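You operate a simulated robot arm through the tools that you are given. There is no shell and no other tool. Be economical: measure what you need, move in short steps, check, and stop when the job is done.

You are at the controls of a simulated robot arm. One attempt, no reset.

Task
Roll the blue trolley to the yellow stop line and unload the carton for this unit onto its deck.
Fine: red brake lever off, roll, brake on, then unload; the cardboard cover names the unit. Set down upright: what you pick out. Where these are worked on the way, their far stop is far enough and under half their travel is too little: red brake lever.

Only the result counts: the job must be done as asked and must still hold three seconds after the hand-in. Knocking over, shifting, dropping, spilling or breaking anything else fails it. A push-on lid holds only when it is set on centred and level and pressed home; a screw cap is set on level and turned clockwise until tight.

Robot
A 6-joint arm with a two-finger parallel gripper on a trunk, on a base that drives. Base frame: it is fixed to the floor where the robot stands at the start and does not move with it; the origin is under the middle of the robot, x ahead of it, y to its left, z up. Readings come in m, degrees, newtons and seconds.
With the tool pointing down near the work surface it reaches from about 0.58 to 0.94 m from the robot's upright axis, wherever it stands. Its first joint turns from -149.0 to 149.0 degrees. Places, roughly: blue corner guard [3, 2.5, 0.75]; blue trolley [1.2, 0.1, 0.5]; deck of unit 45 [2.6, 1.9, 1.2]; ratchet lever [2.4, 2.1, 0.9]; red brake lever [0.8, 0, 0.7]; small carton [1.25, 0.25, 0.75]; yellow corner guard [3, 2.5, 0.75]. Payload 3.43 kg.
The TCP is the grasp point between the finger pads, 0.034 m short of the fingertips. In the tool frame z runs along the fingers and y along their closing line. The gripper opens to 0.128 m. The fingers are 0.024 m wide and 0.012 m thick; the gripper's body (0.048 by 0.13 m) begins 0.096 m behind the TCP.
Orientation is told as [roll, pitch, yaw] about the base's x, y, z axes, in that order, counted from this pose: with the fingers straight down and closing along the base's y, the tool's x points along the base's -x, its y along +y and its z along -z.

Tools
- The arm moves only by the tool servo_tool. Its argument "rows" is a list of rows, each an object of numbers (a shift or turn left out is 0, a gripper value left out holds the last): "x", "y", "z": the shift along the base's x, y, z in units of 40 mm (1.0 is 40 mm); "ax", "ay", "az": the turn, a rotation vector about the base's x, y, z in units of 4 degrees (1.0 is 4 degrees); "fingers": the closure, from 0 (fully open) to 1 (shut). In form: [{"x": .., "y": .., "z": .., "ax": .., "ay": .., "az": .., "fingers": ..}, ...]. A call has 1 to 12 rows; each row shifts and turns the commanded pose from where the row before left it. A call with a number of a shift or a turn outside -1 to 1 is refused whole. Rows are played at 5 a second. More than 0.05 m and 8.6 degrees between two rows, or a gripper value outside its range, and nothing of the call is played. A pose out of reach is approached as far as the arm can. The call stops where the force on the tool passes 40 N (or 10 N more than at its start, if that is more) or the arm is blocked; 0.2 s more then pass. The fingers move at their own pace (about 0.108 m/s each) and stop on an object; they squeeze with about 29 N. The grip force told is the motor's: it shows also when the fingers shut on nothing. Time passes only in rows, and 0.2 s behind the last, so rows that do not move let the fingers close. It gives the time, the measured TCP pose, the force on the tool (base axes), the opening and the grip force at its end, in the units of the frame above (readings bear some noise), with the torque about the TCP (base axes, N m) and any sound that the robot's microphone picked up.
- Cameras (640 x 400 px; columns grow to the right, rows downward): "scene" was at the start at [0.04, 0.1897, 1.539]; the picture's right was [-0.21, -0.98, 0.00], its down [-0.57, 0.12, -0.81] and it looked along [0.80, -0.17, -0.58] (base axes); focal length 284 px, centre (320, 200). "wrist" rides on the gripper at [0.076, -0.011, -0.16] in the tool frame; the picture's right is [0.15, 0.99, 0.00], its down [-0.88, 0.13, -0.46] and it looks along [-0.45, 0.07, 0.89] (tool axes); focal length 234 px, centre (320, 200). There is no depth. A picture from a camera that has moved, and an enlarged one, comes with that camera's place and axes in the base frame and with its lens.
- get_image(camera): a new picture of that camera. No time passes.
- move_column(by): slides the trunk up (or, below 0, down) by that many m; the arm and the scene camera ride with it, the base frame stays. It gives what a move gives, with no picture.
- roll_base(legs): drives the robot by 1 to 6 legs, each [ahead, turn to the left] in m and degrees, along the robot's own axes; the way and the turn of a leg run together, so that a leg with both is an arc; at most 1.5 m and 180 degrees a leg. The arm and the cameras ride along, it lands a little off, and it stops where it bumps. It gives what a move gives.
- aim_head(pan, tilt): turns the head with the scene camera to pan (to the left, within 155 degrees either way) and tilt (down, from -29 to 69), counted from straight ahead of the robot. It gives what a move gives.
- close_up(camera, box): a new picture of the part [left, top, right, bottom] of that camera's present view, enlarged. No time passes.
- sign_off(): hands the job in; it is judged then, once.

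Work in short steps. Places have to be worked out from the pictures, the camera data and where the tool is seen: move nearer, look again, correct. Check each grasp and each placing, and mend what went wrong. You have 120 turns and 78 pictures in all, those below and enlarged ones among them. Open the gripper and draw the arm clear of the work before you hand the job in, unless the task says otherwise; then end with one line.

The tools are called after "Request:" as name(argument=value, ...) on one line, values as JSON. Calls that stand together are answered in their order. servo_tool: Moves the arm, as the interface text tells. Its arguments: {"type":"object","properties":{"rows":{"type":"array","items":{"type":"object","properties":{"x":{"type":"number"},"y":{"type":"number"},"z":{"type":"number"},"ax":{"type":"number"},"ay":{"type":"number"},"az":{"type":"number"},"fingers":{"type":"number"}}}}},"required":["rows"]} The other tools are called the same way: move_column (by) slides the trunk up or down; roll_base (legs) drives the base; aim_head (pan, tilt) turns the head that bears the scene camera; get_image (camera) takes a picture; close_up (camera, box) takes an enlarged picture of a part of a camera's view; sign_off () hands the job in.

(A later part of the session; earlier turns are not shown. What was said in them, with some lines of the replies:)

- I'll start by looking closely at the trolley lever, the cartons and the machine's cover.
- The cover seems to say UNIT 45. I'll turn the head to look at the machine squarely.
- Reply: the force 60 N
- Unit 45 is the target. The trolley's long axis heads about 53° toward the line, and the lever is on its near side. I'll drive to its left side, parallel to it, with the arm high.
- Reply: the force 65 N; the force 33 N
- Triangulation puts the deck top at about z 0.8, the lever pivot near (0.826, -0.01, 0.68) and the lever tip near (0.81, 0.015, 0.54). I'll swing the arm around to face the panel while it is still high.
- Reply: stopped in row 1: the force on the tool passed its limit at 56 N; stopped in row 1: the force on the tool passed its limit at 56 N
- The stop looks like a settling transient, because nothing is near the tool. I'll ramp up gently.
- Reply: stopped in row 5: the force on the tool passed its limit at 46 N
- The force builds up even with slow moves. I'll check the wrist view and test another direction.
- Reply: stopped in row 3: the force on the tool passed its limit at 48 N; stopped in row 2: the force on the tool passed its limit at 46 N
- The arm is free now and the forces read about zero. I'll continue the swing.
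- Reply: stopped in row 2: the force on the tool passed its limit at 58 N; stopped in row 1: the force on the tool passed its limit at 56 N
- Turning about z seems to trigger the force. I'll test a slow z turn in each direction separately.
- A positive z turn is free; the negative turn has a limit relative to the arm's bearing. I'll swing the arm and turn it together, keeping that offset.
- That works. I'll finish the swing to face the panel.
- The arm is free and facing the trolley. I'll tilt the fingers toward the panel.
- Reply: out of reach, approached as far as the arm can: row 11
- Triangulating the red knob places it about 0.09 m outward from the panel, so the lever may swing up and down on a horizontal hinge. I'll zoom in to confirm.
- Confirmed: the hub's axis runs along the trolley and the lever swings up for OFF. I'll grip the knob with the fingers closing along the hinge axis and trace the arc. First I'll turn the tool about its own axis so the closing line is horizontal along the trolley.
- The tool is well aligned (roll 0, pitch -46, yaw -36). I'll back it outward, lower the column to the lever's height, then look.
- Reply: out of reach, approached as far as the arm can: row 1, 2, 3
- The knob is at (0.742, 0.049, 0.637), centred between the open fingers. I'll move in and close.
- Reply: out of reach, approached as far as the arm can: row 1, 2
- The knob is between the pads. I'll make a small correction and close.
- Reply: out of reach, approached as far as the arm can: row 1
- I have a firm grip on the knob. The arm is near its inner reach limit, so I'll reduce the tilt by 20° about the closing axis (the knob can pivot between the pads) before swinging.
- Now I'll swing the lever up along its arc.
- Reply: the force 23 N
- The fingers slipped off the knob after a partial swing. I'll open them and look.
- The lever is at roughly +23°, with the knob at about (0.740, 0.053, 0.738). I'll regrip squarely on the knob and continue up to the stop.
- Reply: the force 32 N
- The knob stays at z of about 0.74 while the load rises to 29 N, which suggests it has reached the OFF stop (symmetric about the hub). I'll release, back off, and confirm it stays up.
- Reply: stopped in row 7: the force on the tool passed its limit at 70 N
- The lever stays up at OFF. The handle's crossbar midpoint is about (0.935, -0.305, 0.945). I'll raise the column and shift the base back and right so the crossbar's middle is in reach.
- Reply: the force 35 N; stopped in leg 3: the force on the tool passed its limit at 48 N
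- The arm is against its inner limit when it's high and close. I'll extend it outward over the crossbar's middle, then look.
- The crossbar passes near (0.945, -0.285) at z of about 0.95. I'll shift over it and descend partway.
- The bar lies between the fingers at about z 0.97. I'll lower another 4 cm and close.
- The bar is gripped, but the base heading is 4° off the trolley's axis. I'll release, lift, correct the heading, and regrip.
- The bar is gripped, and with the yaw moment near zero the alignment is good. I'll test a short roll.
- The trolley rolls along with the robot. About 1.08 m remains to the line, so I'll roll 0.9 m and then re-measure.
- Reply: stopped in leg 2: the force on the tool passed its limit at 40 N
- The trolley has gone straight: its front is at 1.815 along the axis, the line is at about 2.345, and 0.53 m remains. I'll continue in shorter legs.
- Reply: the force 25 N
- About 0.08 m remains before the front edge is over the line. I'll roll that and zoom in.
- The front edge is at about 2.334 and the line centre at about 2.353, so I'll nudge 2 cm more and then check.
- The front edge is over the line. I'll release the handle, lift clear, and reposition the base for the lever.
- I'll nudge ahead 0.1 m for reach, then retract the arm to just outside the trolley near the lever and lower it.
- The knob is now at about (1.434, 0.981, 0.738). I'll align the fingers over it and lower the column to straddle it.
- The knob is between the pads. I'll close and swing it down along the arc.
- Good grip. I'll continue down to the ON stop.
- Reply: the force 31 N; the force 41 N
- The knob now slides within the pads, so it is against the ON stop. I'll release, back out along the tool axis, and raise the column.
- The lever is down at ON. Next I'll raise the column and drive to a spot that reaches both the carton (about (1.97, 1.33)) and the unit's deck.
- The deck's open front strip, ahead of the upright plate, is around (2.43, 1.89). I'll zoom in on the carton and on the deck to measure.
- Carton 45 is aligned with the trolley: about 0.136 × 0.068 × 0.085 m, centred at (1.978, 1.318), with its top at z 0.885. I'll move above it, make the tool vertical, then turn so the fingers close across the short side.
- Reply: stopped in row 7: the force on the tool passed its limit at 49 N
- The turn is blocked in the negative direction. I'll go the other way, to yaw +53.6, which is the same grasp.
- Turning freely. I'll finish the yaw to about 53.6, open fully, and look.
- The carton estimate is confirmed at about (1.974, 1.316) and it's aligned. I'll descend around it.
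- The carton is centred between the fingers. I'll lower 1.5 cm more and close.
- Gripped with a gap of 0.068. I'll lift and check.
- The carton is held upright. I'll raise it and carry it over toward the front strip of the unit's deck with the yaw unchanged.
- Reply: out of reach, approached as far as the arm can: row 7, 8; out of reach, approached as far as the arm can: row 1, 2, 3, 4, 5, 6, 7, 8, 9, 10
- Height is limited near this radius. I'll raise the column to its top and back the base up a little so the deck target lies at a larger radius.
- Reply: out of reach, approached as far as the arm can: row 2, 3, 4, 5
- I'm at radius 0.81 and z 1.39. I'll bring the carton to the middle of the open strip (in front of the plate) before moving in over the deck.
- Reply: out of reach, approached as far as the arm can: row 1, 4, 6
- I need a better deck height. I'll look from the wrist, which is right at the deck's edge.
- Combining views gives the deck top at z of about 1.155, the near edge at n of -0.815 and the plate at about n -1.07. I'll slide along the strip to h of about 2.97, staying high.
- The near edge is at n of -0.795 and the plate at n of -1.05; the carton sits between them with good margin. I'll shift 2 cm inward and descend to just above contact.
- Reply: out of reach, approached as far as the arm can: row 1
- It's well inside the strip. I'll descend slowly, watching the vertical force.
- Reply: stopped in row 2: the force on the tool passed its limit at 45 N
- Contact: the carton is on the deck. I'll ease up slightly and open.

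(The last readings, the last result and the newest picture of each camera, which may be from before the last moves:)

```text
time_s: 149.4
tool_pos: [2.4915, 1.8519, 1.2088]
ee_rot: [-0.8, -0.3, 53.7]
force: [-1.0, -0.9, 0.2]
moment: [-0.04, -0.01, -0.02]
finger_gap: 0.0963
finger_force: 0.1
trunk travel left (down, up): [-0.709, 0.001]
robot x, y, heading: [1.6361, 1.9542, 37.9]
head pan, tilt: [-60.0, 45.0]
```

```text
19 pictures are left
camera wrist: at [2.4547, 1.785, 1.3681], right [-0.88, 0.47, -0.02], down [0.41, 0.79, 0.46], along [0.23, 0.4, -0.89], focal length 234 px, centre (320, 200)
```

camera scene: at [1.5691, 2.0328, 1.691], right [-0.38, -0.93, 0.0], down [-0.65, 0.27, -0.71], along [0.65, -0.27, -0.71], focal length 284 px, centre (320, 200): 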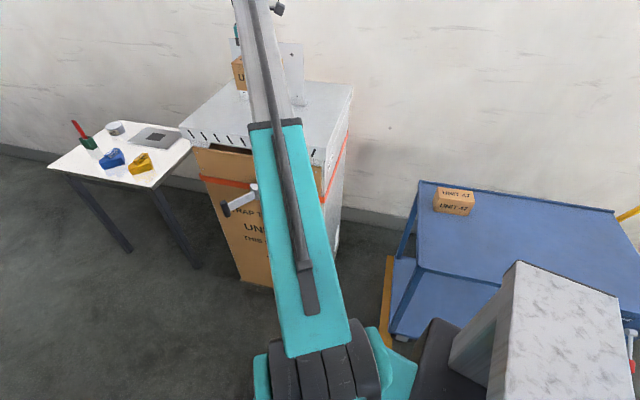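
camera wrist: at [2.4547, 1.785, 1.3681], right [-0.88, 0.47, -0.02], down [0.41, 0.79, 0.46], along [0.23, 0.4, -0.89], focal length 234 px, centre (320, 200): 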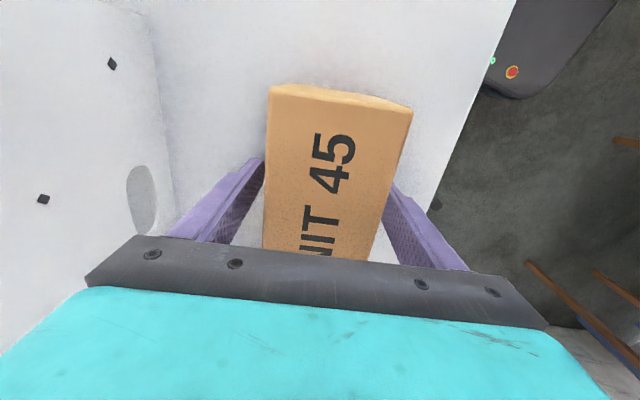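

Released, with the carton standing upright. I'll lift straight up and look.

Request:
servo_tool(rows=[{"z": 0.3}, {"z": 0.6}, {"z": 0.8}, {"z": 0.8}, {"z": 0.7}, {}])

Request:
get_image(camera="wrist")

```text
time_s: 150.8
tool_pos: [2.4922, 1.8524, 1.3374]
ee_rot: [-0.9, -0.4, 53.8]
force: [-0.5, -0.4, 0.3]
moment: [-0.01, 0.03, 0.01]
finger_gap: 0.0961
finger_force: 0.0
trunk travel left (down, up): [-0.709, 0.001]
robot x, y, heading: [1.6352, 1.9581, 37.7]
head pan, tilt: [-60.0, 45.0]
```

```text
18 pictures are left
camera wrist: at [2.4556, 1.7854, 1.4959], right [-0.88, 0.47, -0.02], down [0.41, 0.79, 0.46], along [0.23, 0.4, -0.89], focal length 234 px, centre (320, 200)
```

wrist: 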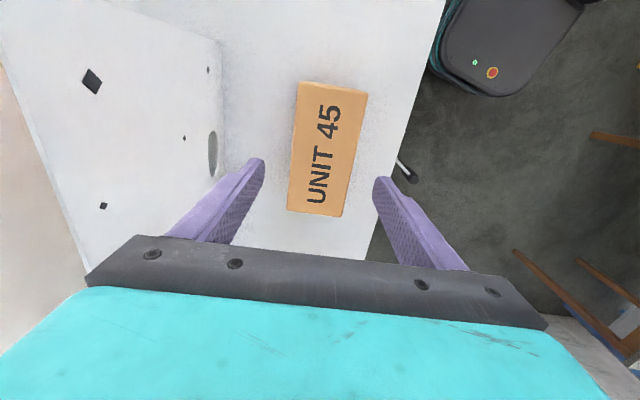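

The carton stands properly on the deck. I'll back the base off so the arm is clear, then verify the lever, the trolley and the carton.

Request:
roll_base(legs=[[-0.35, 0]])

Request:
aim_head(pan=-75, tilt=42)

Request:
get_image(camera="scene")

```text
time_s: 153.3
tool_pos: [2.2146, 1.6377, 1.3378]
ee_rot: [-0.9, -0.3, 53.7]
force: [-0.2, -1.0, 0.2]
moment: [0.03, -0.06, -0.02]
finger_gap: 0.0962
finger_force: 0.1
trunk travel left (down, up): [-0.709, 0.001]
robot x, y, heading: [1.3565, 1.7392, 38.0]
head pan, tilt: [-60.0, 45.0]
```

```text
time_s: 154.1
tool_pos: [2.2148, 1.6377, 1.3361]
ee_rot: [-0.9, -0.3, 53.6]
force: [-0.2, -0.2, 0.1]
moment: [0.02, 0.0, 0.01]
finger_gap: 0.0962
finger_force: 0.0
trunk travel left (down, up): [-0.709, 0.001]
robot x, y, heading: [1.3594, 1.7407, 37.9]
head pan, tilt: [-75.0, 42.0]
```

```text
17 pictures are left
camera scene: at [1.2822, 1.798, 1.6952], right [-0.6, -0.8, 0.0], down [-0.53, 0.4, -0.74], along [0.59, -0.45, -0.67], focal length 284 px, centre (320, 200)
```

scene: 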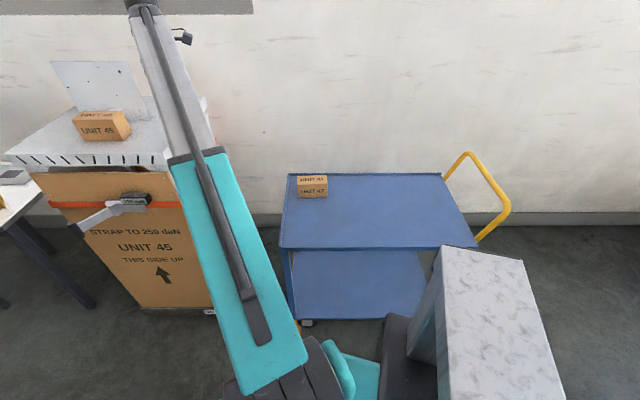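

Everything is in place: carton 45 is upright on the unit's deck, carton 47 is untouched, and the trolley front is on the line at 2.354. I'll back off a bit more and check the lever.

Request:
roll_base(legs=[[-0.2, 0]])

Request:
get_image(camera="scene")

```text
time_s: 155.8
tool_pos: [2.0594, 1.5189, 1.338]
ee_rot: [-0.9, -0.4, 53.9]
force: [0.0, 0.3, -0.6]
moment: [0.03, -0.06, 0.04]
finger_gap: 0.0962
finger_force: 0.1
trunk travel left (down, up): [-0.709, 0.001]
robot x, y, heading: [1.2032, 1.6174, 37.8]
head pan, tilt: [-75.0, 42.0]
```

```text
16 pictures are left
camera scene: at [1.1256, 1.6764, 1.6952], right [-0.6, -0.8, 0.0], down [-0.53, 0.4, -0.74], along [0.59, -0.45, -0.67], focal length 284 px, centre (320, 200)
```

scene: 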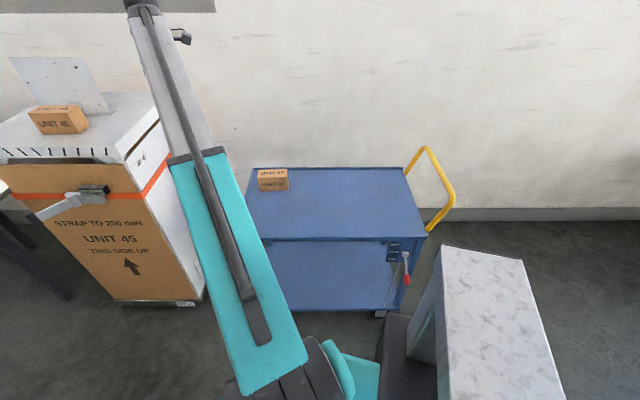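

The lever is at ON, the trolley is on the line, and the carton is on the unit 45 deck. The gripper is open and clear, so I'm handing in.

Request:
sign_off()

```text
The job is handed in.
```

The trolley is rolled to the yellow line with its brake back on, and the UNIT 45 carton stands upright on unit 45's deck; the job is handed in.
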